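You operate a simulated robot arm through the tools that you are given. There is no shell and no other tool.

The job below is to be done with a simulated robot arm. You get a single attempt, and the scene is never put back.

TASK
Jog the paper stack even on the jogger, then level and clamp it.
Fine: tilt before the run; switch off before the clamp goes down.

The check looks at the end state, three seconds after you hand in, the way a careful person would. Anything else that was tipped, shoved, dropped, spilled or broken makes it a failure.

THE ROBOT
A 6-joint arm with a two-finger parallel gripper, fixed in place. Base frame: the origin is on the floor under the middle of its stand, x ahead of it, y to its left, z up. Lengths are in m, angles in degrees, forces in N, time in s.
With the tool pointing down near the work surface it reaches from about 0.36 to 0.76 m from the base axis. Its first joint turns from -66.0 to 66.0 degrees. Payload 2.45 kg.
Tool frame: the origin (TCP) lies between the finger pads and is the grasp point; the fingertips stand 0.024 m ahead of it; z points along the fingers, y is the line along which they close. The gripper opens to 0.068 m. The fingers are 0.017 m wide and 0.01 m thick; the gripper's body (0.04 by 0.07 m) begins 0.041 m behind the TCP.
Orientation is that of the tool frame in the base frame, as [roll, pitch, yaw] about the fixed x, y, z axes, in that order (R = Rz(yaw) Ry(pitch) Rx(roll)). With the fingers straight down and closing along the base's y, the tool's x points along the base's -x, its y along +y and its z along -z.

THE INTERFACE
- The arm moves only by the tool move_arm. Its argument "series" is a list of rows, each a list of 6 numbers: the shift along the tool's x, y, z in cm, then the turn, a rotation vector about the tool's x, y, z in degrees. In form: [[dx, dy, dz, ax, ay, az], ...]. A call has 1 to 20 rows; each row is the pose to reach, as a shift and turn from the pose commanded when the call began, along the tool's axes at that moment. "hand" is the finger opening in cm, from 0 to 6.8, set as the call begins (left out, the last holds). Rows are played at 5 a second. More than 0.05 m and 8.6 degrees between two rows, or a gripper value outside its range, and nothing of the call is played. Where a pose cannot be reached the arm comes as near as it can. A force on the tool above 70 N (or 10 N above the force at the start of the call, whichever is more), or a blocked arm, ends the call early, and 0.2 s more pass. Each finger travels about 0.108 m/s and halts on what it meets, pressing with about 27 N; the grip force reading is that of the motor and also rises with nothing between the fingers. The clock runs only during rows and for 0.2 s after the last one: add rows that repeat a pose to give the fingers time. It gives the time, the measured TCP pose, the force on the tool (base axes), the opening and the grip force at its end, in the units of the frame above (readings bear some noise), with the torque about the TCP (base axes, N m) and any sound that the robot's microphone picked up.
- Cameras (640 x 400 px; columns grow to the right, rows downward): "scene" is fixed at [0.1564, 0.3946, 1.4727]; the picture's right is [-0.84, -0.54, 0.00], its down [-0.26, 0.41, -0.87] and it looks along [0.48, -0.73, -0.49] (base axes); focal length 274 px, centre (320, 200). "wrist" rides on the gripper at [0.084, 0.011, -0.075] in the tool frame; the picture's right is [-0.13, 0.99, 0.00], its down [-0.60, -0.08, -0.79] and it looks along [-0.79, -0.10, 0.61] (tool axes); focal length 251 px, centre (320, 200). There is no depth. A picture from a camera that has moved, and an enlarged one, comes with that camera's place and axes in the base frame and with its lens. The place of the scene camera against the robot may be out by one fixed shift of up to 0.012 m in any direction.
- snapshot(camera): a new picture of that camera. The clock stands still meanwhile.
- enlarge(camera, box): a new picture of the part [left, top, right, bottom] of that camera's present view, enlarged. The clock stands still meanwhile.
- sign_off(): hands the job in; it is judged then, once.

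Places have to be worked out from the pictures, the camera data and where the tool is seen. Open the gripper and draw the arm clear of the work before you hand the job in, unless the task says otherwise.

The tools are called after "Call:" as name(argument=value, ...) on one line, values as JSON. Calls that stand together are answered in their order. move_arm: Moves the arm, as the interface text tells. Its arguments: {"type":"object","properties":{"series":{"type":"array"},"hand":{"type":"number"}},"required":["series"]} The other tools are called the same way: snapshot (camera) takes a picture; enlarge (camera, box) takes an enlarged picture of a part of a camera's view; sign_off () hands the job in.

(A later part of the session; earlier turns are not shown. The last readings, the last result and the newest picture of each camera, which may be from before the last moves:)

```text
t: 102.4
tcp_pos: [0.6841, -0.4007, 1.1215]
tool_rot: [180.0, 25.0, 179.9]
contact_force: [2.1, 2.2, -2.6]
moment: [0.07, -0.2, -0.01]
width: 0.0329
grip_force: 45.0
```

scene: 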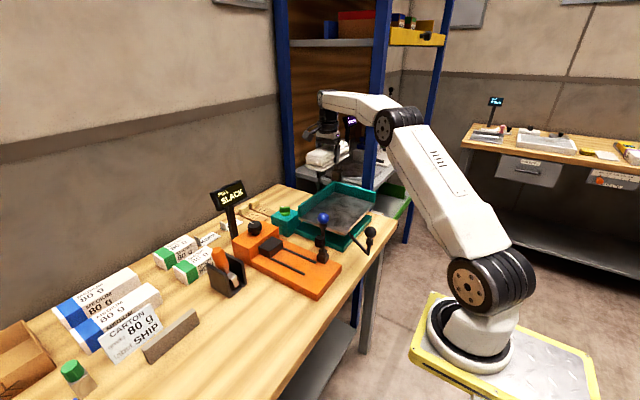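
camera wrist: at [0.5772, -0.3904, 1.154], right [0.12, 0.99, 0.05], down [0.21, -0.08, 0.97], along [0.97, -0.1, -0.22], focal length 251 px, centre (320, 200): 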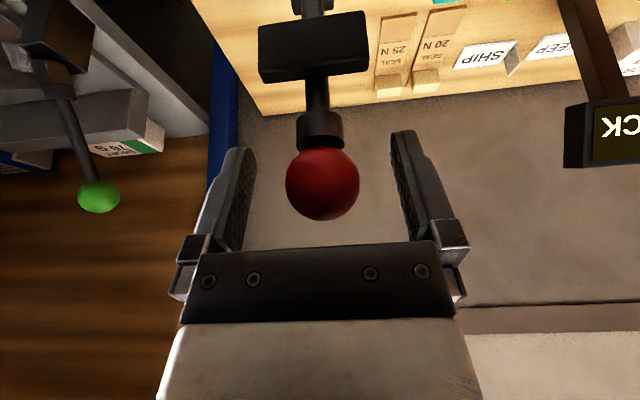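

Gripped (width 0.033). I test the swing toward -x by about 15° along the arc around the pivot and read the force.

Call:
move_arm(series=[[0.6, 0, -0.2, 0, 0, 0], [1.25, 0, -0.41, 0, 0, 0], [1.9, 0, -0.55, 0, 0, 0], [2.32, 0, -0.64, 0, 0, 0], [2.32, 0, -0.64, 0, 0, 0]])

Call:
enlarge(camera="scene", box=[280, 110, 380, 210])

Call:
snapshot(camera="wrist")

```text
t: 103.6
tcp_pos: [0.6612, -0.4002, 1.118]
tool_rot: [-179.9, 25.2, 180.0]
contact_force: [9.8, 6.6, 7.6]
moment: [0.08, -1.26, 0.0]
width: 0.033
grip_force: 45.0
```

```text
4.00 times, centred on (330, 160) of scene
camera zoom: at [0.1566, 0.395, 1.4726], right [-0.84, -0.54, 0.0], down [-0.27, 0.41, -0.87], along [0.48, -0.73, -0.49], focal length 1098 px, centre (280, 360)
```

zoom: 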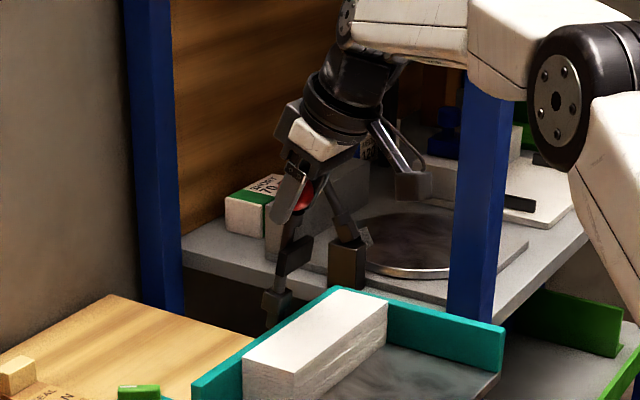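

```text
taken
camera wrist: at [0.5543, -0.3903, 1.1505], right [0.12, 0.99, 0.05], down [0.21, -0.08, 0.97], along [0.97, -0.1, -0.22], focal length 251 px, centre (320, 200)
```

wrist: 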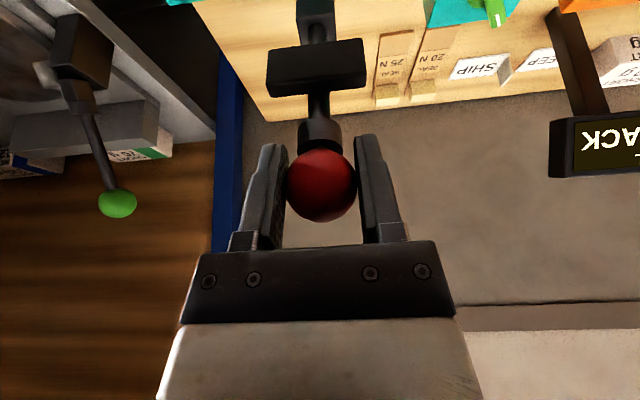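

The lever follows freely toward the stack (forces ~10 N). I continue the arc to about 60°.

Call:
move_arm(series=[[1.1, 0, -0.15, 0, 0, 0], [2.2, 0, -0.19, 0, 0, 0], [3.3, 0, -0.14, 0, 0, 0], [4.4, 0, 0, 0, 0, 0], [5.5, 0, 0.24, 0, 0, 0], [6.55, 0, 0.57, 0, 0, 0], [7.56, 0, 0.99, 0, 0, 0], [8.54, 0, 1.51, 0, 0, 0], [9.48, 0, 2.1, 0, 0, 0], [9.48, 0, 2.1, 0, 0, 0]])

Call:
enlarge(camera="scene", box=[280, 130, 380, 230])

Call:
snapshot(camera="wrist")

```text
t: 105.8
tcp_pos: [0.5839, -0.402, 1.0591]
tool_rot: [-180.0, 25.1, 180.0]
contact_force: [-0.4, 0.1, 0.0]
moment: [0.01, -0.02, -0.02]
width: 0.0282
grip_force: 0.0
```

```text
4.00 times, centred on (330, 180) of scene
camera zoom: at [0.1564, 0.3946, 1.4727], right [-0.84, -0.54, 0.0], down [-0.26, 0.41, -0.87], along [0.48, -0.73, -0.49], focal length 1098 px, centre (280, 280)
```

zoom: 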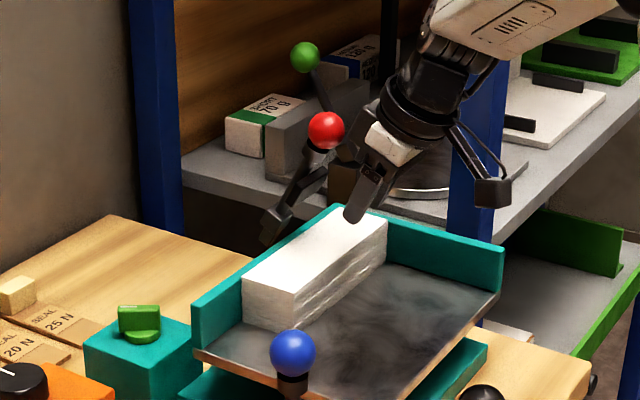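

```text
taken
camera wrist: at [0.4768, -0.3904, 1.0906], right [0.12, 0.99, 0.05], down [0.21, -0.08, 0.97], along [0.97, -0.1, -0.22], focal length 251 px, centre (320, 200)
```

wrist: 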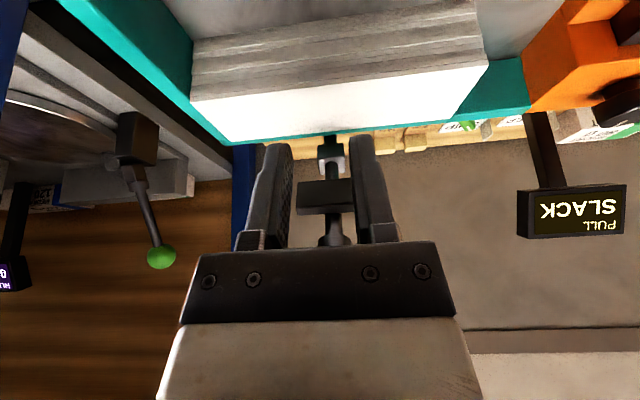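

The ball slipped out of the fingers at about 30°, and the lever stays there by itself. Pressing down on the ball from above will be more positive; I back away (-x), rise, return the tool to vertical and close the fingers.

Call:
move_arm(series=[[2.7, 0, -1.3, 0, 0, 0], [5.44, 0, -2.54, 0, 0, 0], [3.9, 0, -5.8, 0, 6.25, 0], [2.4, 0, -9.0, 0, 12.5, 0], [0.9, 0, -12.1, 0, 18.75, 0], [-0.5, 0, -15.2, 0, 25, 0], [-0.5, 0, -15.2, 0, 25, 0]])

Call:
snapshot(camera="wrist")

Call:
enlarge(camera="scene", box=[280, 130, 380, 230])

```text
t: 107.4
tcp_pos: [0.5245, -0.3999, 1.1975]
tool_rot: [-180.0, 0.0, 180.0]
contact_force: [0.2, 0.7, -0.2]
moment: [-0.01, 0.04, -0.01]
width: 0.0281
grip_force: 0.0
```

```text
taken
camera wrist: at [0.4415, -0.3893, 1.2729], right [0.13, 0.99, 0.0], down [0.61, -0.08, 0.79], along [0.79, -0.1, -0.61], focal length 251 px, centre (320, 200)
```

wrist: 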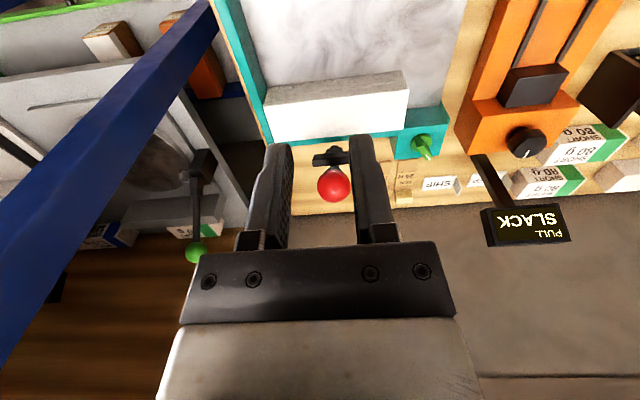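

```text
4.00 times, centred on (330, 180) of scene
camera zoom: at [0.1564, 0.3947, 1.4727], right [-0.84, -0.54, 0.0], down [-0.27, 0.41, -0.87], along [0.48, -0.73, -0.49], focal length 1098 px, centre (280, 280)
```

zoom: 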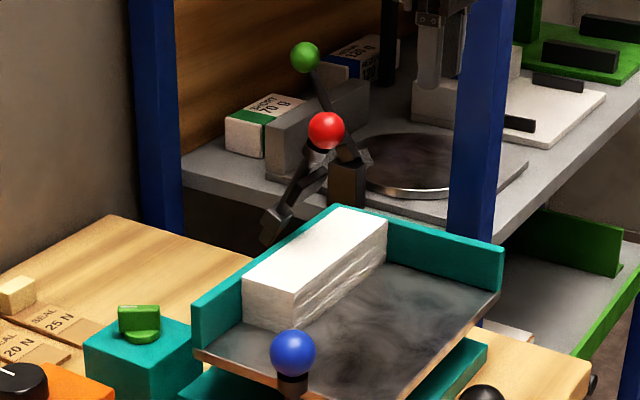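

The ball is now at ≈(0.629,-0.400,1.108). With fingers closed and vertical, I move just above it.

Call:
move_arm(series=[[-3.7, 0, 0, 0, 0, 0], [-7.4, 0, 1, 0, 0, 0], [-10.9, 0, 2, 0, 0, 0], [-10.9, 0, 3.4, 0, 0, 0], [-10.9, 0, 3.4, 0, 0, 0]], hand=0)

Call:
snapshot(camera="wrist")

Call:
enlarge(camera="scene", box=[280, 130, 380, 230])

```text
t: 108.6
tcp_pos: [0.6172, -0.3887, 1.1574]
tool_rot: [-180.0, -0.1, -180.0]
contact_force: [0.4, -0.1, 0.0]
moment: [0.01, 0.01, 0.02]
width: 0.0
grip_force: 23.8
out of reach, approached as far as the arm can: row 3, 4, 5
```

```text
taken
camera wrist: at [0.5342, -0.3779, 1.2325], right [0.13, 0.99, 0.0], down [0.6, -0.08, 0.79], along [0.79, -0.1, -0.61], focal length 251 px, centre (320, 200)
```

wrist: 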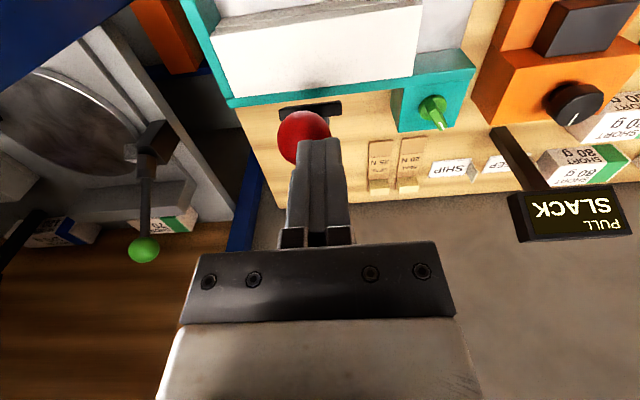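

```text
4.00 times, centred on (330, 180) of scene
camera zoom: at [0.1564, 0.3947, 1.4727], right [-0.84, -0.54, 0.0], down [-0.27, 0.41, -0.87], along [0.48, -0.73, -0.49], focal length 1098 px, centre (280, 280)
```

zoom: 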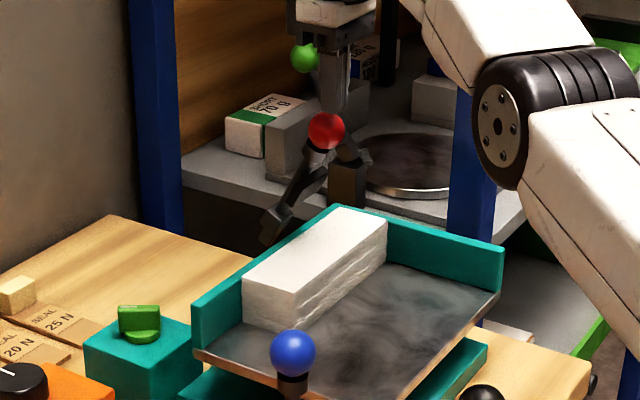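

Vertically I cannot quite reach there at this height. Instead I'll hook behind the ball: tilt 20° outward, place the closed fingers on the +x side of the ball and pull the lever toward me. First to a point above.

Call:
move_arm(series=[[-0.2, -0.3, -2.5, 0, -5, 0], [-0.6, -0.7, -4, 0, -10, 0], [-1.0, -1.0, -4.7, 0, -15, 0], [-1.2, -1.13, -4.7, 0, -20, 0], [-1.2, -1.13, -4.7, 0, -20, 0]])

Call:
snapshot(camera="wrist")

```text
t: 109.8
tcp_pos: [0.6301, -0.4007, 1.2052]
tool_rot: [-180.0, 20.1, 180.0]
contact_force: [0.3, -0.4, -1.2]
moment: [-0.02, -0.04, 0.0]
width: 0.0001
grip_force: 23.6
```

```text
taken
camera wrist: at [0.5258, -0.3889, 1.2467], right [0.12, 0.99, 0.04], down [0.3, -0.08, 0.95], along [0.95, -0.1, -0.3], focal length 251 px, centre (320, 200)
```

wrist: 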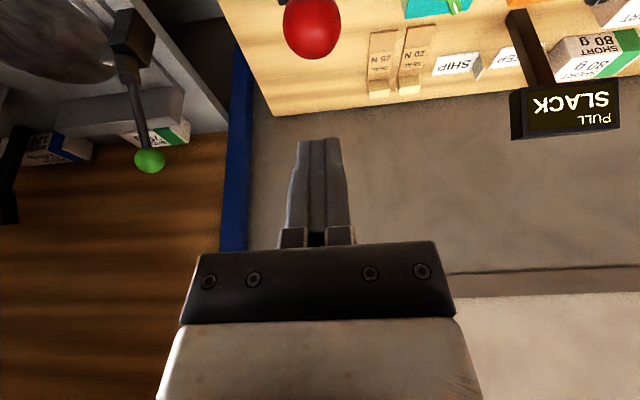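

Ball at ≈(0.632,-0.4006,1.108); the tool axis passes ~3 cm behind it. I advance 8 cm along the tool axis to hook behind the ball.

Call:
move_arm(series=[[-0.1, 0, 2.7, 0, 0, 0], [-0.1, 0, 5.4, 0, 0, 0], [-0.1, 0, 8.1, 0, 0, 0], [-0.1, 0, 8.1, 0, 0, 0]])

Call:
snapshot(camera="wrist")

Call:
enlarge(camera="scene", box=[280, 130, 380, 230])

```text
t: 110.8
tcp_pos: [0.6589, -0.3997, 1.1306]
tool_rot: [-179.9, 19.9, -179.9]
contact_force: [-0.5, -0.2, -0.1]
moment: [-0.01, 0.0, 0.0]
width: 0.0001
grip_force: 23.5
```

```text
taken
camera wrist: at [0.5549, -0.3886, 1.171], right [0.12, 0.99, 0.04], down [0.3, -0.08, 0.95], along [0.95, -0.1, -0.3], focal length 251 px, centre (320, 200)
```

wrist: 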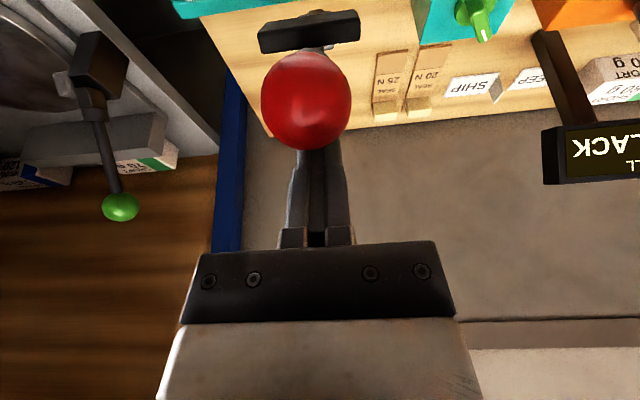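

```text
4.00 times, centred on (330, 180) of scene
camera zoom: at [0.1564, 0.3946, 1.4727], right [-0.84, -0.54, 0.0], down [-0.27, 0.41, -0.87], along [0.48, -0.73, -0.49], focal length 1098 px, centre (280, 280)
```

zoom: 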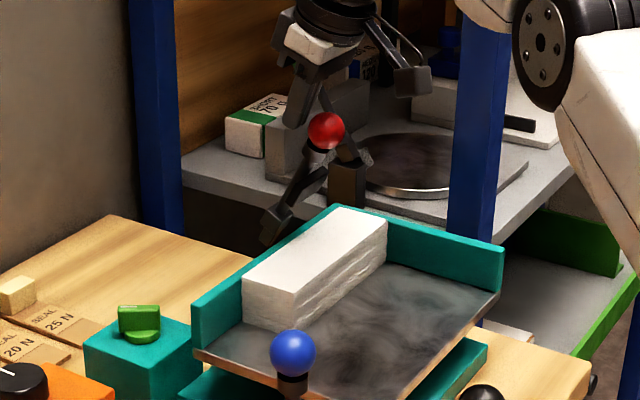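

The closed fingers are right behind the ball. I pull slowly toward me along the lever's arc.

Call:
move_arm(series=[[0.5, 0, 0, 0, 0, 0], [0.9, 0, 0, 0, 0, 0], [1.3, 0, 0.07, 0, 0, 0], [1.7, 0, 0.14, 0, 0, 0], [2.1, 0, 0.21, 0, 0, 0], [2.57, 0, 0.3, 0, 0, 0], [2.57, 0, 0.3, 0, 0, 0]])

Call:
enlarge(camera="scene", box=[280, 130, 380, 230])

Call:
snapshot(camera="wrist")

```text
t: 112.4
tcp_pos: [0.6348, -0.4004, 1.1166]
tool_rot: [180.0, 20.0, -180.0]
contact_force: [0.2, -0.4, -0.3]
moment: [0.0, 0.0, 0.02]
width: 0.0001
grip_force: 22.7
```

```text
4.00 times, centred on (330, 180) of scene
camera zoom: at [0.1564, 0.3946, 1.4727], right [-0.84, -0.54, 0.0], down [-0.26, 0.41, -0.87], along [0.48, -0.73, -0.49], focal length 1098 px, centre (280, 280)
```

zoom: 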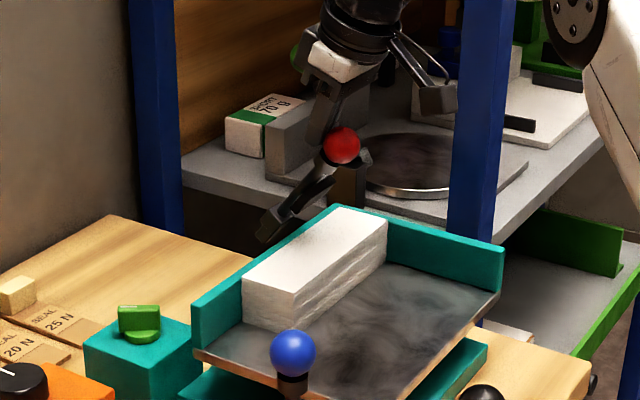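

```text
taken
camera wrist: at [0.5312, -0.3893, 1.1594], right [0.12, 0.99, 0.04], down [0.3, -0.08, 0.95], along [0.95, -0.1, -0.3], focal length 251 px, centre (320, 200)
```

wrist: 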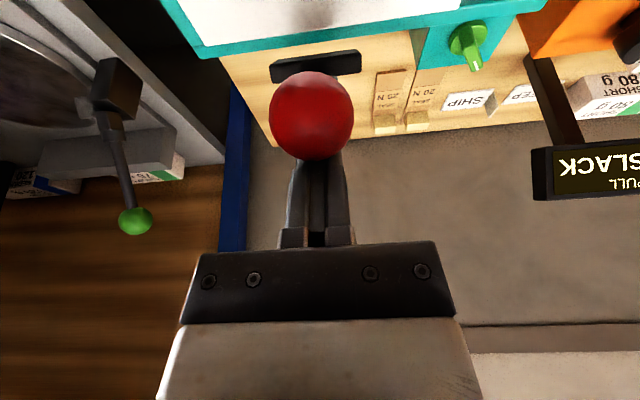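

The lever follows with little force. I continue along the arc to about 55°.

Call:
move_arm(series=[[0.5, 0, 0.17, 0, 0, 0], [1.0, 0, 0.35, 0, 0, 0], [1.55, 0, 0.55, 0, 0, 0], [2.05, 0, 0.75, 0, 0, 0], [2.55, 0, 1.02, 0, 0, 0], [3.0, 0, 1.28, 0, 0, 0], [3.5, 0, 1.56, 0, 0, 0], [3.94, 0, 1.84, 0, 0, 0], [3.94, 0, 1.84, 0, 0, 0]])

Call:
enlarge(camera="scene", box=[280, 130, 380, 230])

Call:
snapshot(camera="wrist")

```text
t: 114.4
tcp_pos: [0.6036, -0.3996, 1.0872]
tool_rot: [180.0, 20.0, -180.0]
contact_force: [-0.6, 0.5, 0.8]
moment: [0.0, 0.01, -0.04]
width: 0.0
grip_force: 23.6
```

```text
4.00 times, centred on (330, 180) of scene
camera zoom: at [0.1564, 0.3946, 1.4727], right [-0.84, -0.54, 0.0], down [-0.26, 0.41, -0.87], along [0.48, -0.73, -0.49], focal length 1098 px, centre (280, 280)
```

zoom: 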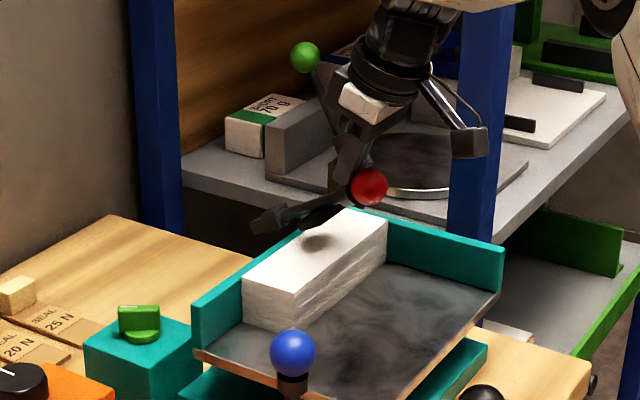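

```text
taken
camera wrist: at [0.5004, -0.3891, 1.1289], right [0.12, 0.99, 0.04], down [0.3, -0.08, 0.95], along [0.95, -0.1, -0.3], focal length 251 px, centre (320, 200)
```

wrist: 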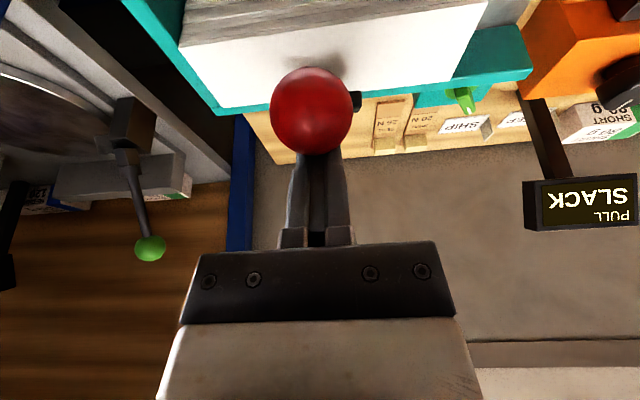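

The lever is at ≈57–60°, pad approaching the stack. I continue the pull/press to about 75°.

Call:
move_arm(series=[[0.55, 0, 0.45, 0, 0, 0], [1.1, 0, 0.92, 0, 0, 0], [1.66, 0, 1.4, 0, 0, 0], [2.1, 0, 1.95, 0, 0, 0], [2.6, 0, 2.5, 0, 0, 0], [3.06, 0, 3.06, 0, 0, 0], [3.06, 0, 3.06, 0, 0, 0]])

Call:
enlarge(camera="scene", box=[280, 140, 380, 240])

Call:
snapshot(camera="wrist")

```text
t: 116.0
tcp_pos: [0.5866, -0.3994, 1.0473]
tool_rot: [180.0, 20.0, -180.0]
contact_force: [0.3, 0.1, -0.2]
moment: [0.04, -0.02, -0.02]
width: 0.0
grip_force: 24.2
```

```text
4.00 times, centred on (330, 190) of scene
camera zoom: at [0.1565, 0.3946, 1.4727], right [-0.84, -0.54, 0.0], down [-0.27, 0.41, -0.87], along [0.48, -0.73, -0.49], focal length 1098 px, centre (280, 240)
```

zoom: 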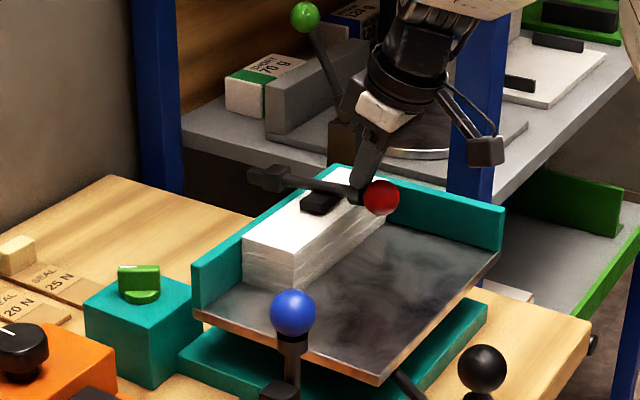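

```text
taken
camera wrist: at [0.4827, -0.3891, 1.0894], right [0.12, 0.99, 0.04], down [0.3, -0.08, 0.95], along [0.95, -0.1, -0.3], focal length 251 px, centre (320, 200)
```

wrist: 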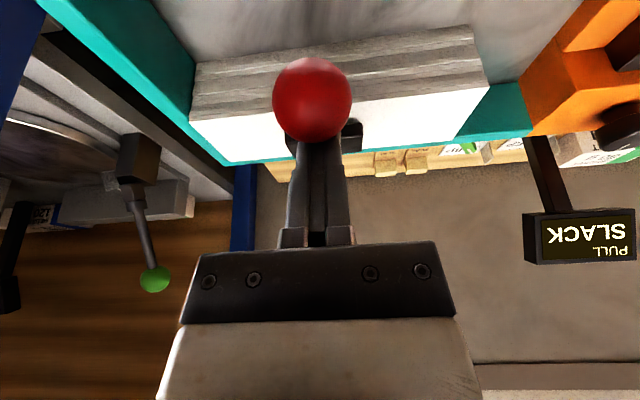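

The lever is at ≈80° with the pad just above the stack, and the fingertip is directly above the lever rod. I press straight down in small steps to seat the clamp.

Call:
move_arm(series=[[0.07, 0, 0.19, 0, 0, 0], [0.14, 0, 0.38, 0, 0, 0], [0.2, 0, 0.56, 0, 0, 0], [0.27, 0, 0.75, 0, 0, 0], [0.34, 0, 0.94, 0, 0, 0], [0.34, 0, 0.94, 0, 0, 0]])

Call:
enlarge(camera="scene", box=[280, 140, 380, 240])

```text
t: 117.4
tcp_pos: [0.5876, -0.4003, 1.0416]
tool_rot: [-179.5, 20.4, -180.0]
contact_force: [-0.9, 0.6, 28.2]
moment: [0.07, -0.01, -0.17]
width: 0.0003
grip_force: 23.4
```

```text
4.00 times, centred on (330, 190) of scene
camera zoom: at [0.1559, 0.395, 1.4727], right [-0.84, -0.54, 0.0], down [-0.26, 0.41, -0.87], along [0.48, -0.73, -0.49], focal length 1098 px, centre (280, 240)
```

zoom: 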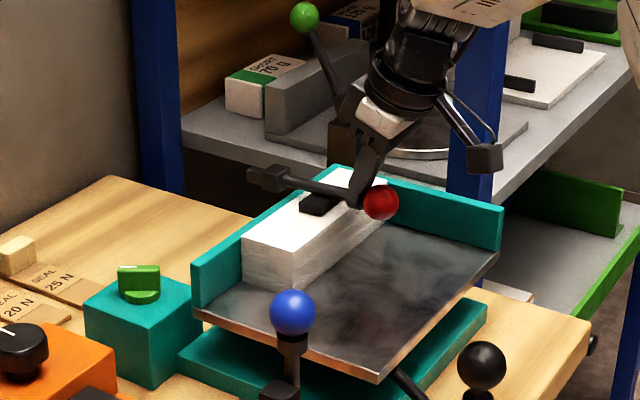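

The pad is on the stack with 28 N. I press slightly more to seat it, then back off and see whether it stays.

Call:
move_arm(series=[[0.05, 0, 0.15, 0, 0, 0], [0.09, 0, 0.25, 0, 0, 0], [0.09, 0, 0.25, 0, 0, 0], [0.09, 0, 0.25, 0, 0, 0]])

Call:
move_arm(series=[[-0.3, 0, -0.9, 0, 0, 0], [-0.8, 0, -2.3, 0, 0, 0], [-1.8, 0, -5, 0, 0, 0], [-2.7, 0, -7.5, 0, 0, 0], [-2.7, 0, -7.5, 0, 0, 0], [-2.7, 0, -7.5, 0, 0, 0]])

Call:
enlarge(camera="scene", box=[280, 140, 380, 240])

Call:
snapshot(camera="wrist")

```text
t: 118.4
tcp_pos: [0.5883, -0.4012, 1.0409]
tool_rot: [-179.3, 20.6, -179.8]
contact_force: [-0.9, 0.7, 35.6]
moment: [0.07, 0.02, -0.4]
width: 0.0
grip_force: 23.8
```

```text
t: 119.8
tcp_pos: [0.5857, -0.4003, 1.115]
tool_rot: [-180.0, 20.1, 180.0]
contact_force: [0.1, 1.2, -0.5]
moment: [-0.03, -0.02, 0.0]
width: 0.0003
grip_force: 23.8
```

```text
4.00 times, centred on (330, 190) of scene
camera zoom: at [0.1564, 0.3946, 1.4727], right [-0.84, -0.54, 0.0], down [-0.26, 0.41, -0.87], along [0.48, -0.73, -0.49], focal length 1098 px, centre (280, 240)
```

zoom: 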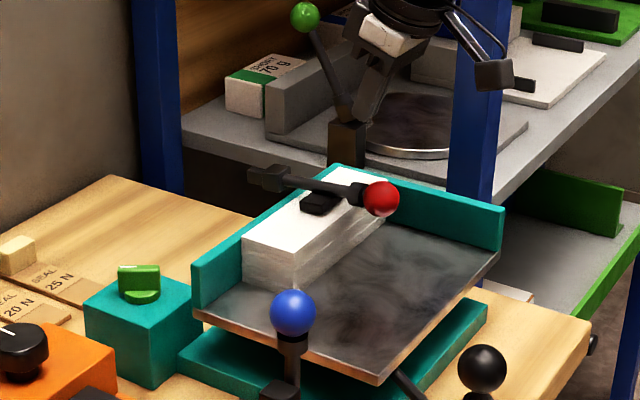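

```text
taken
camera wrist: at [0.4816, -0.389, 1.1568], right [0.12, 0.99, 0.04], down [0.3, -0.08, 0.95], along [0.95, -0.1, -0.3], focal length 251 px, centre (320, 200)
```

wrist: 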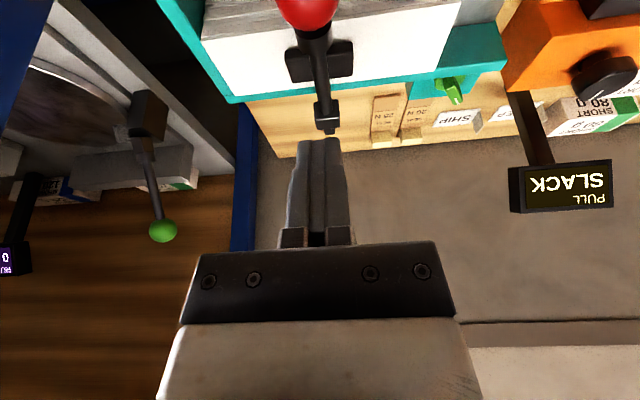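

After release the lever rose back a few mm. I zoom in to see if the pad actually rests on the stack.

Call:
enlarge(camera="scene", box=[308, 172, 358, 212])

Call:
enlarge(camera="wrist", box=[220, 0, 420, 140])

```text
10.00 times, centred on (333, 192) of scene
camera zoom: at [0.1564, 0.3946, 1.4727], right [-0.84, -0.54, 0.0], down [-0.26, 0.41, -0.87], along [0.48, -0.73, -0.49], focal length 2744 px, centre (190, 280)
```

zoom: 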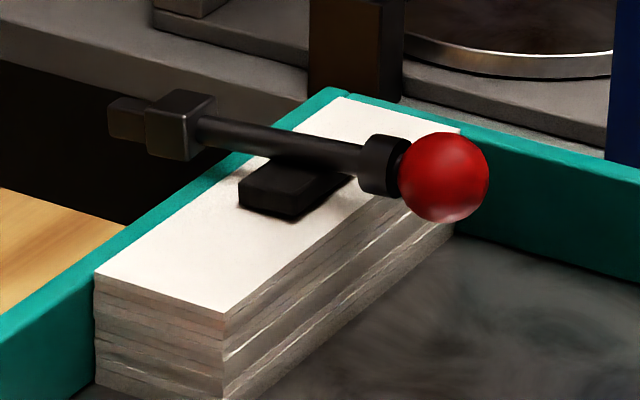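

```text
2.86 times, centred on (320, 70) of wrist
camera zoom: at [0.4816, -0.389, 1.1568], right [0.12, 0.99, 0.04], down [0.3, -0.08, 0.95], along [0.95, -0.1, -0.3], focal length 718 px, centre (320, 571)
```

zoom: 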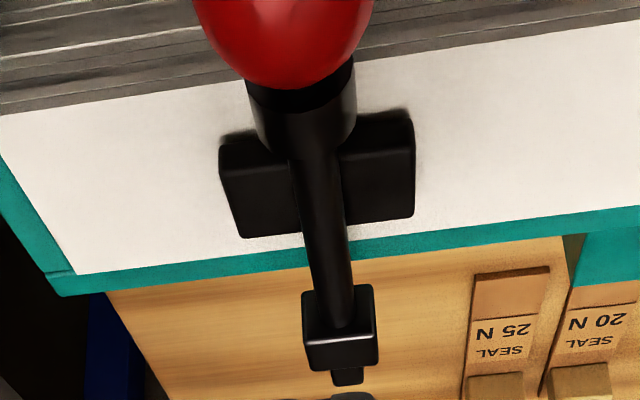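

The lever is nearly horizontal with its pad lying on the stack. I verify that the plate is still level and the stack still even by repeating the reference zoom, and view the pad from closer.

Call:
enlarge(camera="scene", box=[265, 175, 385, 255])

Call:
enlarge(camera="scene", box=[320, 180, 350, 205])

```text
5.00 times, centred on (325, 215) of scene
camera zoom: at [0.1564, 0.3946, 1.4727], right [-0.84, -0.54, 0.0], down [-0.26, 0.41, -0.87], along [0.48, -0.73, -0.49], focal length 1372 px, centre (295, 125)
```

zoom: 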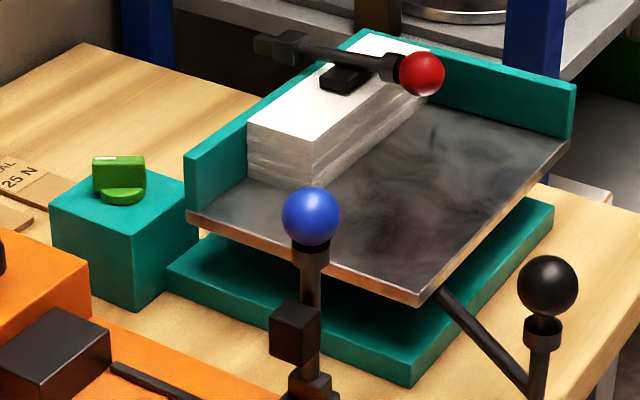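

```text
16.00 times, centred on (335, 192) of scene
camera zoom: at [0.1564, 0.3946, 1.4727], right [-0.84, -0.54, 0.0], down [-0.26, 0.41, -0.87], along [0.48, -0.73, -0.49], focal length 4390 px, centre (80, 320)
```

zoom: 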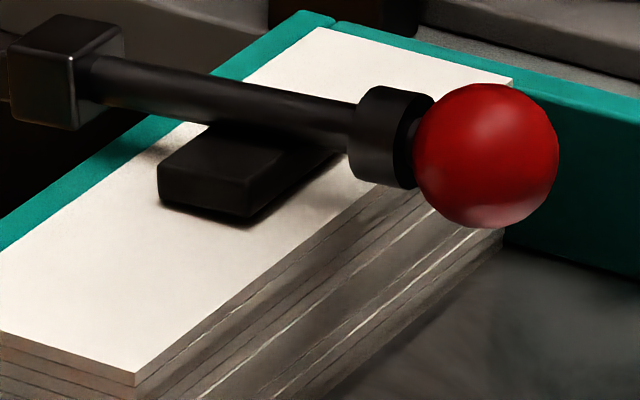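

The plate is still level and the knob off. I want a side view of the pad-to-stack contact, so I move sideways (+y) and lower with the camera looking nearly horizontally.

Call:
move_arm(series=[[0, 4, 0, 0, 0, 0], [0, 8, 0, 0, 0, 0], [0, 10, 0, 0, 0, 0], [2, 10, 2.8, 0, -4, 0], [4, 10, 5.6, 0, -8, 0], [5.7, 10, 8.0, 0, -10, 0], [5.7, 10, 8.0, 0, -10, 0]])

Call:
snapshot(camera="wrist")

Call:
enlarge(camera="wrist", box=[60, 60, 260, 220])

```text
t: 121.4
tcp_pos: [0.5597, -0.2989, 1.019]
tool_rot: [-180.0, 30.0, 180.0]
contact_force: [-0.4, -0.1, -0.7]
moment: [-0.01, -0.01, -0.03]
width: 0.0
grip_force: 23.5
```

```text
taken
camera wrist: at [0.4493, -0.2885, 1.0425], right [0.11, 0.99, 0.06], down [0.13, -0.08, 0.99], along [0.99, -0.1, -0.13], focal length 251 px, centre (320, 200)
```

wrist: 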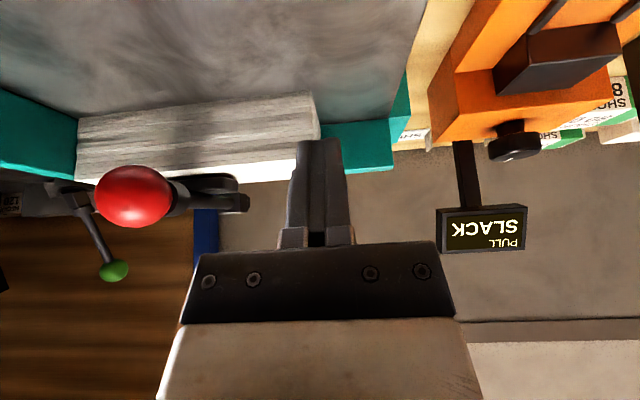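

```text
2.50 times, centred on (160, 140) of wrist
camera zoom: at [0.4493, -0.2885, 1.0425], right [0.11, 0.99, 0.06], down [0.13, -0.08, 0.99], along [0.99, -0.1, -0.13], focal length 629 px, centre (720, 350)
```

zoom: 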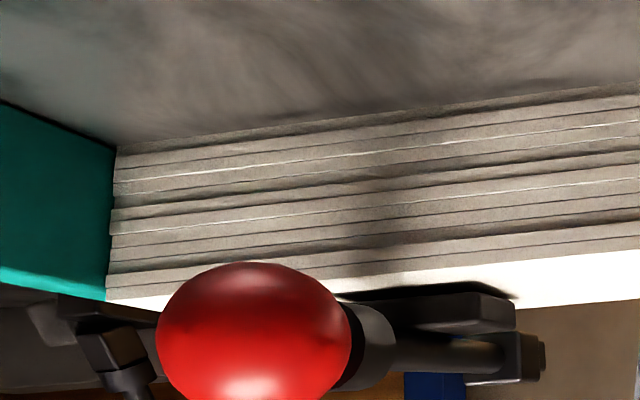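

The pad lies over the stack, but I want a lower, flatter view to judge the contact. I lower 2.8 cm (fingertips stay above the plate, clear of the stack).

Call:
move_arm(series=[[0.7, 0, 1.2, 0, 0, 0], [1.4, 0, 2.4, 0, 0, 0], [1.4, 0, 2.4, 0, 0, 0]])

Call:
enlarge(camera="wrist", box=[60, 80, 260, 240])

Call:
enlarge(camera="wrist", box=[170, 130, 270, 210])

```text
t: 122.2
tcp_pos: [0.5597, -0.2986, 0.9916]
tool_rot: [180.0, 30.0, 180.0]
contact_force: [0.8, 0.1, -0.6]
moment: [0.02, -0.03, 0.0]
width: 0.0
grip_force: 23.8
```

```text
2.50 times, centred on (160, 160) of wrist
camera zoom: at [0.4497, -0.2889, 1.0148], right [0.11, 0.99, 0.06], down [0.13, -0.08, 0.99], along [0.99, -0.1, -0.13], focal length 629 px, centre (720, 300)
```

zoom: 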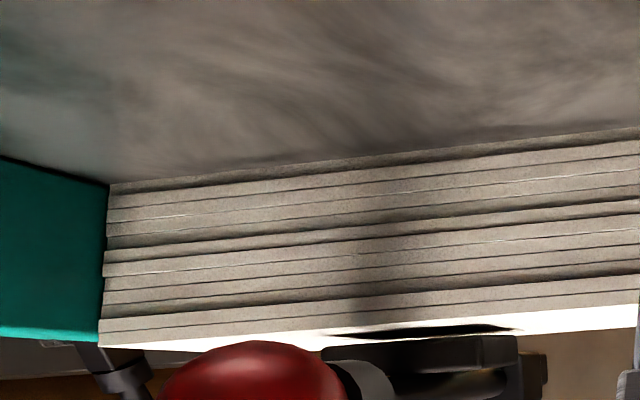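

```text
5.00 times, centred on (220, 170) of wrist
camera zoom: at [0.4497, -0.2889, 1.0148], right [0.11, 0.99, 0.06], down [0.13, -0.08, 0.99], along [0.99, -0.1, -0.13], focal length 1257 px, centre (820, 350)
```

zoom: 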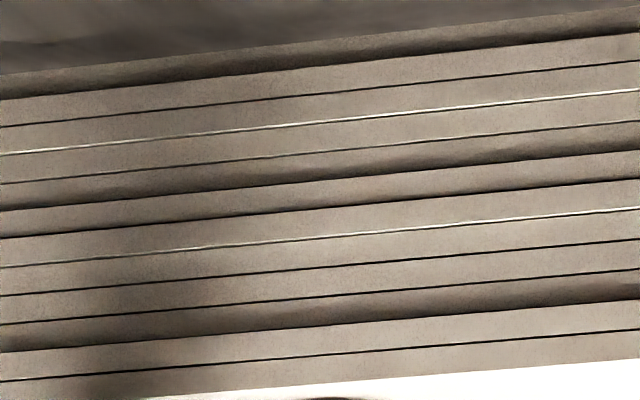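

I zoom further onto the pad's lower edge.

Call:
enlarge(camera="wrist", box=[150, 195, 240, 240])

```text
7.11 times, centred on (195, 218) of wrist
camera zoom: at [0.4497, -0.2889, 1.0148], right [0.11, 0.99, 0.06], down [0.13, -0.08, 0.99], along [0.99, -0.1, -0.13], focal length 1788 px, centre (1209, 76)
```

zoom: 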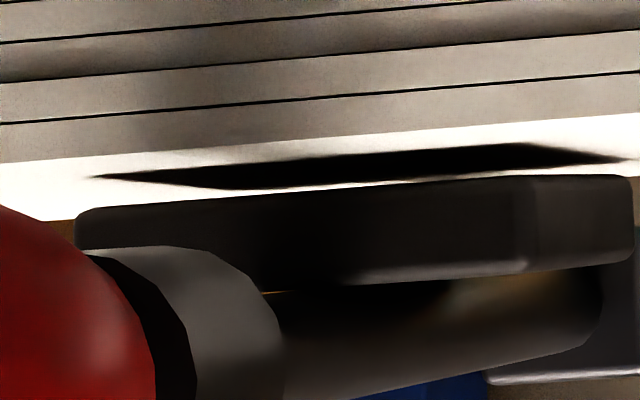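

There seems to be a small gap under the pad (≈3 mm), probably from elastic rebound when I released quickly. I go back above the lever rod to press again and release very slowly.

Call:
move_arm(series=[[-2.5, 0, -4.33, 0, 0, 0], [-5, 0, -8.66, 0, 0, 0], [-5.7, -3.4, -8.2, 0, 3.3, 0], [-6.5, -6.8, -7.8, 0, 6.7, 0], [-7.19, -10.14, -7.39, 0, 10, 0], [-7.19, -10.14, -7.39, 0, 10, 0]])

Call:
snapshot(camera="wrist")

```text
t: 123.6
tcp_pos: [0.5857, -0.4009, 1.0922]
tool_rot: [-180.0, 20.0, 180.0]
contact_force: [0.4, -1.4, 0.5]
moment: [-0.03, 0.02, 0.01]
width: 0.0
grip_force: 23.8
```

```text
taken
camera wrist: at [0.4811, -0.3908, 1.1336], right [0.12, 0.99, 0.04], down [0.3, -0.08, 0.95], along [0.95, -0.1, -0.3], focal length 251 px, centre (320, 200)
```

wrist: 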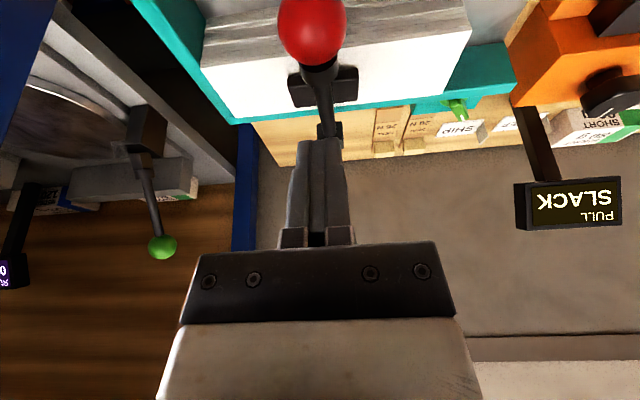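

I descend to just above the rod, then step down in small increments to find the contact and stiffness.

Call:
move_arm(series=[[0.5, 0, 1.4, 0, 0, 0], [1.03, 0, 2.82, 0, 0, 0], [1.47, 0, 4.04, 0, 0, 0], [1.54, 0, 4.23, 0, 0, 0], [1.54, 0, 4.23, 0, 0, 0]])

Call:
move_arm(series=[[0.03, 0, 0.09, 0, 0, 0], [0.07, 0, 0.19, 0, 0, 0], [0.07, 0, 0.19, 0, 0, 0]])

Call:
move_arm(series=[[0.03, 0, 0.09, 0, 0, 0], [0.07, 0, 0.19, 0, 0, 0], [0.07, 0, 0.19, 0, 0, 0]])

```text
t: 124.8
tcp_pos: [0.5851, -0.3998, 1.0461]
tool_rot: [-179.9, 19.9, -180.0]
contact_force: [0.1, -0.5, 0.1]
moment: [0.0, 0.0, -0.02]
width: 0.0
grip_force: 23.2
```

```text
t: 125.6
tcp_pos: [0.5848, -0.4013, 1.0443]
tool_rot: [-180.0, 20.0, -180.0]
contact_force: [0.7, -0.5, 1.6]
moment: [0.0, -0.02, -0.02]
width: 0.0
grip_force: 23.8
```

```text
t: 126.4
tcp_pos: [0.5857, -0.4015, 1.0431]
tool_rot: [180.0, 20.0, -180.0]
contact_force: [2.3, 0.3, 1.0]
moment: [0.02, -0.06, -0.02]
width: 0.0001
grip_force: 23.7
```

Barely any force yet; I continue in 2 mm steps.

Call:
move_arm(series=[[0.03, 0, 0.09, 0, 0, 0], [0.07, 0, 0.19, 0, 0, 0], [0.07, 0, 0.19, 0, 0, 0]])

Call:
enlarge(camera="scene", box=[320, 180, 350, 205])

Call:
move_arm(series=[[0.03, 0, 0.09, 0, 0, 0], [0.07, 0, 0.19, 0, 0, 0], [0.07, 0, 0.19, 0, 0, 0]])

Call:
enlarge(camera="scene", box=[320, 180, 350, 205])

```text
t: 127.2
tcp_pos: [0.5862, -0.4015, 1.0434]
tool_rot: [-179.9, 20.2, -180.0]
contact_force: [2.7, 1.2, 12.2]
moment: [0.09, -0.09, 0.02]
width: 0.0001
grip_force: 23.4
```

```text
16.00 times, centred on (335, 192) of scene
camera zoom: at [0.1563, 0.3949, 1.4727], right [-0.84, -0.54, 0.0], down [-0.26, 0.41, -0.87], along [0.48, -0.73, -0.49], focal length 4390 px, centre (80, 320)
```

zoom: 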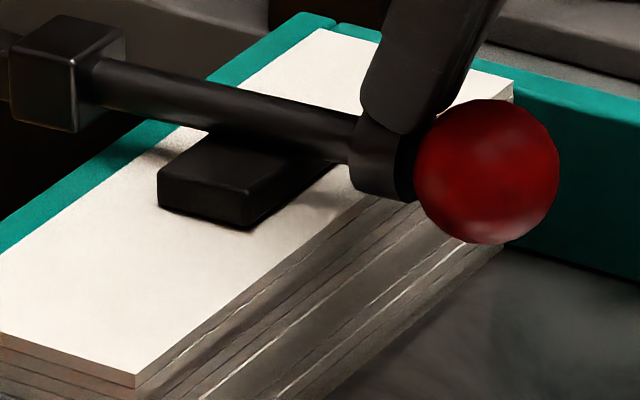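

```text
t: 128.0
tcp_pos: [0.5852, -0.4014, 1.042]
tool_rot: [-179.7, 20.2, -179.9]
contact_force: [2.9, 0.7, 25.1]
moment: [0.15, -0.09, -0.11]
width: 0.0
grip_force: 23.5
```

```text
16.00 times, centred on (335, 192) of scene
camera zoom: at [0.156, 0.395, 1.4727], right [-0.84, -0.54, 0.0], down [-0.26, 0.41, -0.87], along [0.48, -0.73, -0.49], focal length 4390 px, centre (80, 320)
```

zoom: 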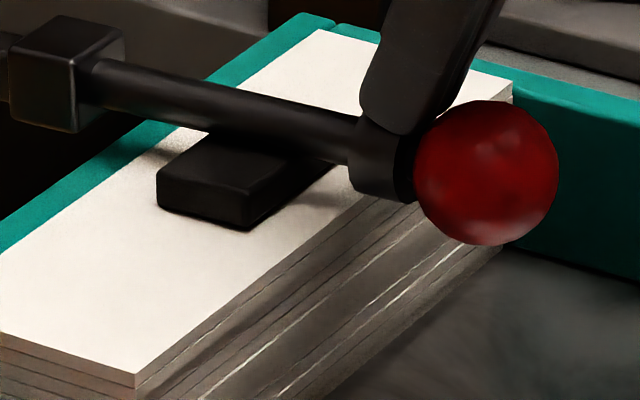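

The lever drops the last ~4 mm with almost no force and then is stiff — pad on the stack at 12–25 N. The earlier rise was likely the finger dragging the collar up, so now I unload slowly.

Call:
move_arm(series=[[-0.03, 0, -0.09, 0, 0, 0], [-0.07, 0, -0.19, 0, 0, 0], [-0.1, 0, -0.28, 0, 0, 0], [-0.1, 0, -0.28, 0, 0, 0]])

Call:
enlarge(camera="scene", box=[320, 180, 350, 205])

```text
t: 129.0
tcp_pos: [0.5858, -0.4006, 1.0419]
tool_rot: [-179.9, 20.1, -180.0]
contact_force: [4.8, 1.2, 16.5]
moment: [0.04, -0.15, 0.01]
width: 0.0
grip_force: 23.2
```

```text
16.00 times, centred on (335, 192) of scene
camera zoom: at [0.1563, 0.3949, 1.4727], right [-0.84, -0.54, 0.0], down [-0.26, 0.41, -0.87], along [0.48, -0.73, -0.49], focal length 4390 px, centre (80, 320)
```

zoom: 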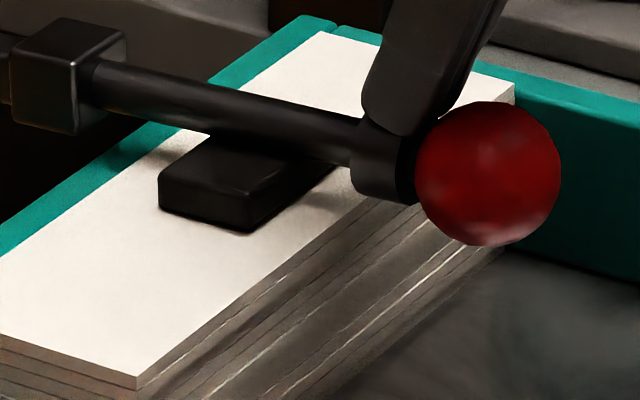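

Still 16 N, and the finger's side touches the collar (4.8 N in x). I unload further with a slight +x shift away from the collar.

Call:
move_arm(series=[[-0.12, 0, -0.02, 0, 0, 0], [-0.2, 0, -0.06, 0, 0, 0], [-0.27, 0, -0.13, 0, 0, 0], [-0.27, 0, -0.13, 0, 0, 0]])

Call:
enlarge(camera="scene", box=[320, 180, 350, 205])

```text
t: 130.0
tcp_pos: [0.5868, -0.4016, 1.044]
tool_rot: [179.9, 19.8, 180.0]
contact_force: [-1.1, -1.7, 5.3]
moment: [-0.06, 0.02, 0.01]
width: 0.0
grip_force: 23.7
```

```text
16.00 times, centred on (335, 192) of scene
camera zoom: at [0.1563, 0.3947, 1.4728], right [-0.84, -0.54, 0.0], down [-0.26, 0.41, -0.87], along [0.48, -0.73, -0.49], focal length 4390 px, centre (80, 320)
```

zoom: 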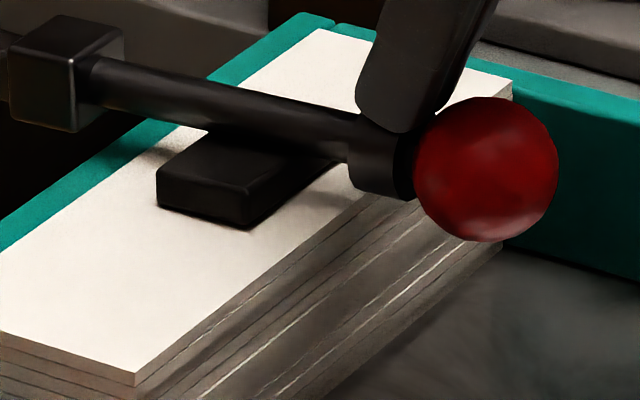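

5 N left. I raise 1 mm more at a time and watch whether the lever stays.

Call:
move_arm(series=[[-0.03, 0, -0.09, 0, 0, 0], [-0.03, 0, -0.09, 0, 0, 0]])

Call:
enlarge(camera="scene", box=[320, 180, 350, 205])

Call:
move_arm(series=[[-0.03, 0, -0.09, 0, 0, 0], [-0.07, 0, -0.19, 0, 0, 0], [-0.07, 0, -0.19, 0, 0, 0]])

Call:
enlarge(camera="scene", box=[320, 180, 350, 205])

```text
t: 130.6
tcp_pos: [0.5865, -0.4012, 1.0443]
tool_rot: [179.9, 19.9, 180.0]
contact_force: [-0.2, 0.3, 0.0]
moment: [0.04, 0.02, 0.03]
width: 0.0001
grip_force: 24.1
```

```text
16.00 times, centred on (335, 192) of scene
camera zoom: at [0.1564, 0.3946, 1.4727], right [-0.84, -0.54, 0.0], down [-0.26, 0.41, -0.87], along [0.48, -0.73, -0.49], focal length 4390 px, centre (80, 320)
```

zoom: 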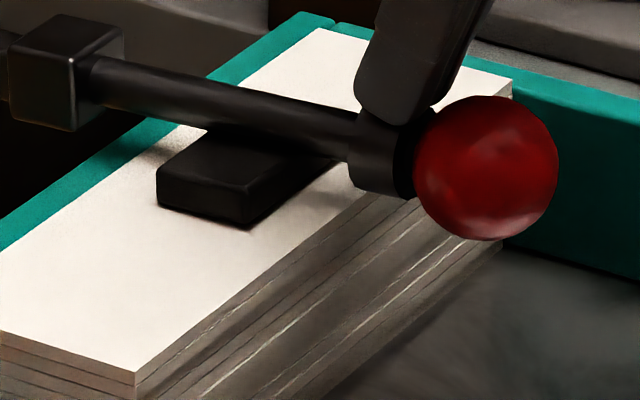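

```text
t: 131.4
tcp_pos: [0.5856, -0.4016, 1.0474]
tool_rot: [-179.9, 20.0, 180.0]
contact_force: [0.7, -0.6, -0.6]
moment: [0.04, -0.02, -0.01]
width: 0.0
grip_force: 23.6
```

```text
16.00 times, centred on (335, 192) of scene
camera zoom: at [0.1564, 0.3946, 1.4727], right [-0.84, -0.54, 0.0], down [-0.26, 0.41, -0.87], along [0.48, -0.73, -0.49], focal length 4390 px, centre (80, 320)
```

zoom: 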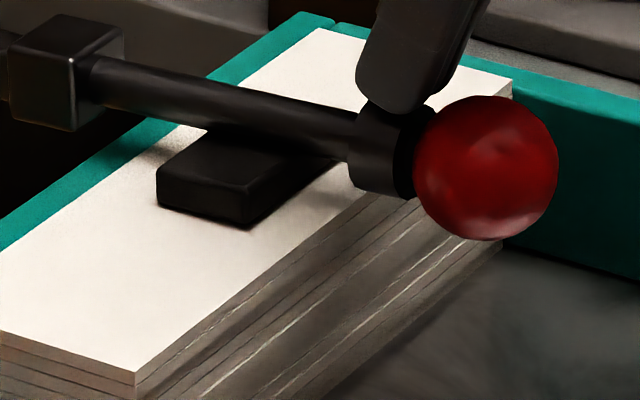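

The lever now stays down with no finger load (ball pixel row 168 vs 155 before). I retreat gently: slightly +x and up, slowly at first.

Call:
move_arm(series=[[-0.13, 0, -0.06, 0, 0, 0], [-0.26, 0, -0.12, 0, 0, 0], [-0.39, 0, -0.2, 0, 0, 0], [-0.46, 0, -0.4, 0, 0, 0], [-0.53, 0, -0.6, 0, 0, 0], [-0.6, 0, -0.8, 0, 0, 0], [-0.67, 0, -1.0, 0, 0, 0], [-0.85, 0, -1.5, 0, 0, 0], [-1.0, 0, -2.0, 0, 0, 0]])

Call:
enlarge(camera="scene", box=[320, 180, 350, 205])

```text
t: 133.4
tcp_pos: [0.5883, -0.4004, 1.0693]
tool_rot: [180.0, 19.9, -180.0]
contact_force: [-0.3, -0.6, -0.1]
moment: [0.01, -0.01, -0.02]
width: 0.0
grip_force: 23.5
```

```text
16.00 times, centred on (335, 192) of scene
camera zoom: at [0.1564, 0.3946, 1.4727], right [-0.84, -0.54, 0.0], down [-0.26, 0.41, -0.87], along [0.48, -0.73, -0.49], focal length 4390 px, centre (80, 320)
```

zoom: 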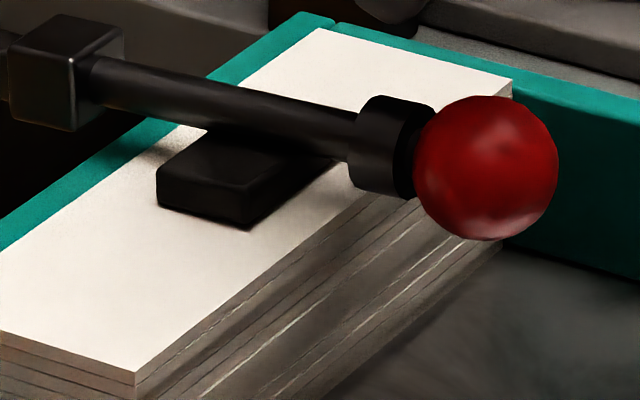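

The lever stays down this time, pad closed onto the stack. I take the low side view again to confirm the contact.

Call:
move_arm(series=[[-0.7, 0, -1.9, 0, 0, 0], [-1.37, 1, -3.76, 0, 0, 0], [-1.37, 5, -3.76, 0, 0, 0], [-1.37, 9, -3.76, 0, 0, 0], [-0.2, 10.2, -1.0, 0, -2, 0], [1.5, 10.2, 2, 0, -4, 0], [3.5, 10.2, 4.5, 0, -7, 0], [5.35, 10.2, 6.32, 0, -10, 0], [5.35, 10.2, 6.32, 0, -10, 0]])

Call:
enlarge(camera="wrist", box=[150, 195, 240, 240])

Call:
enlarge(camera="wrist", box=[60, 80, 260, 240])

```text
t: 135.4
tcp_pos: [0.5613, -0.2996, 0.99]
tool_rot: [179.9, 30.0, 179.9]
contact_force: [-0.2, -0.2, -0.7]
moment: [-0.01, 0.03, 0.01]
width: 0.0
grip_force: 24.1
```

```text
7.11 times, centred on (195, 218) of wrist
camera zoom: at [0.4507, -0.2889, 1.0138], right [0.11, 0.99, 0.06], down [0.13, -0.08, 0.99], along [0.99, -0.1, -0.13], focal length 1788 px, centre (1209, 76)
```

zoom: 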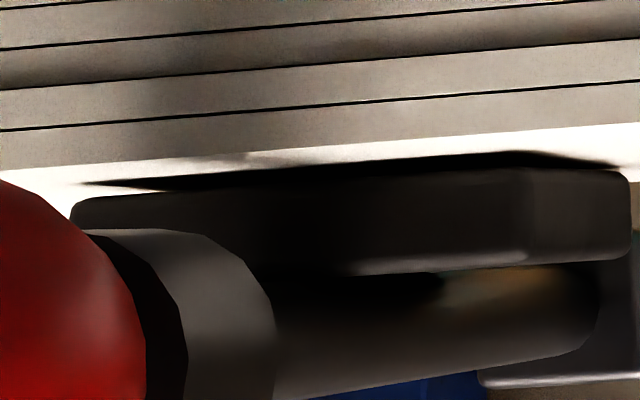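

```text
2.50 times, centred on (160, 160) of wrist
camera zoom: at [0.4507, -0.2889, 1.0138], right [0.11, 0.99, 0.06], down [0.13, -0.08, 0.99], along [0.99, -0.1, -0.13], focal length 629 px, centre (720, 300)
```

zoom: 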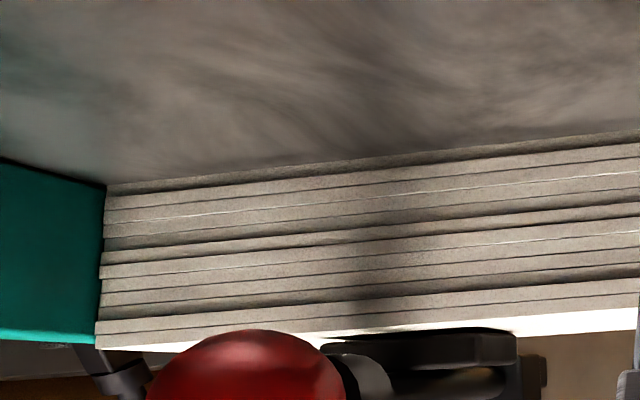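

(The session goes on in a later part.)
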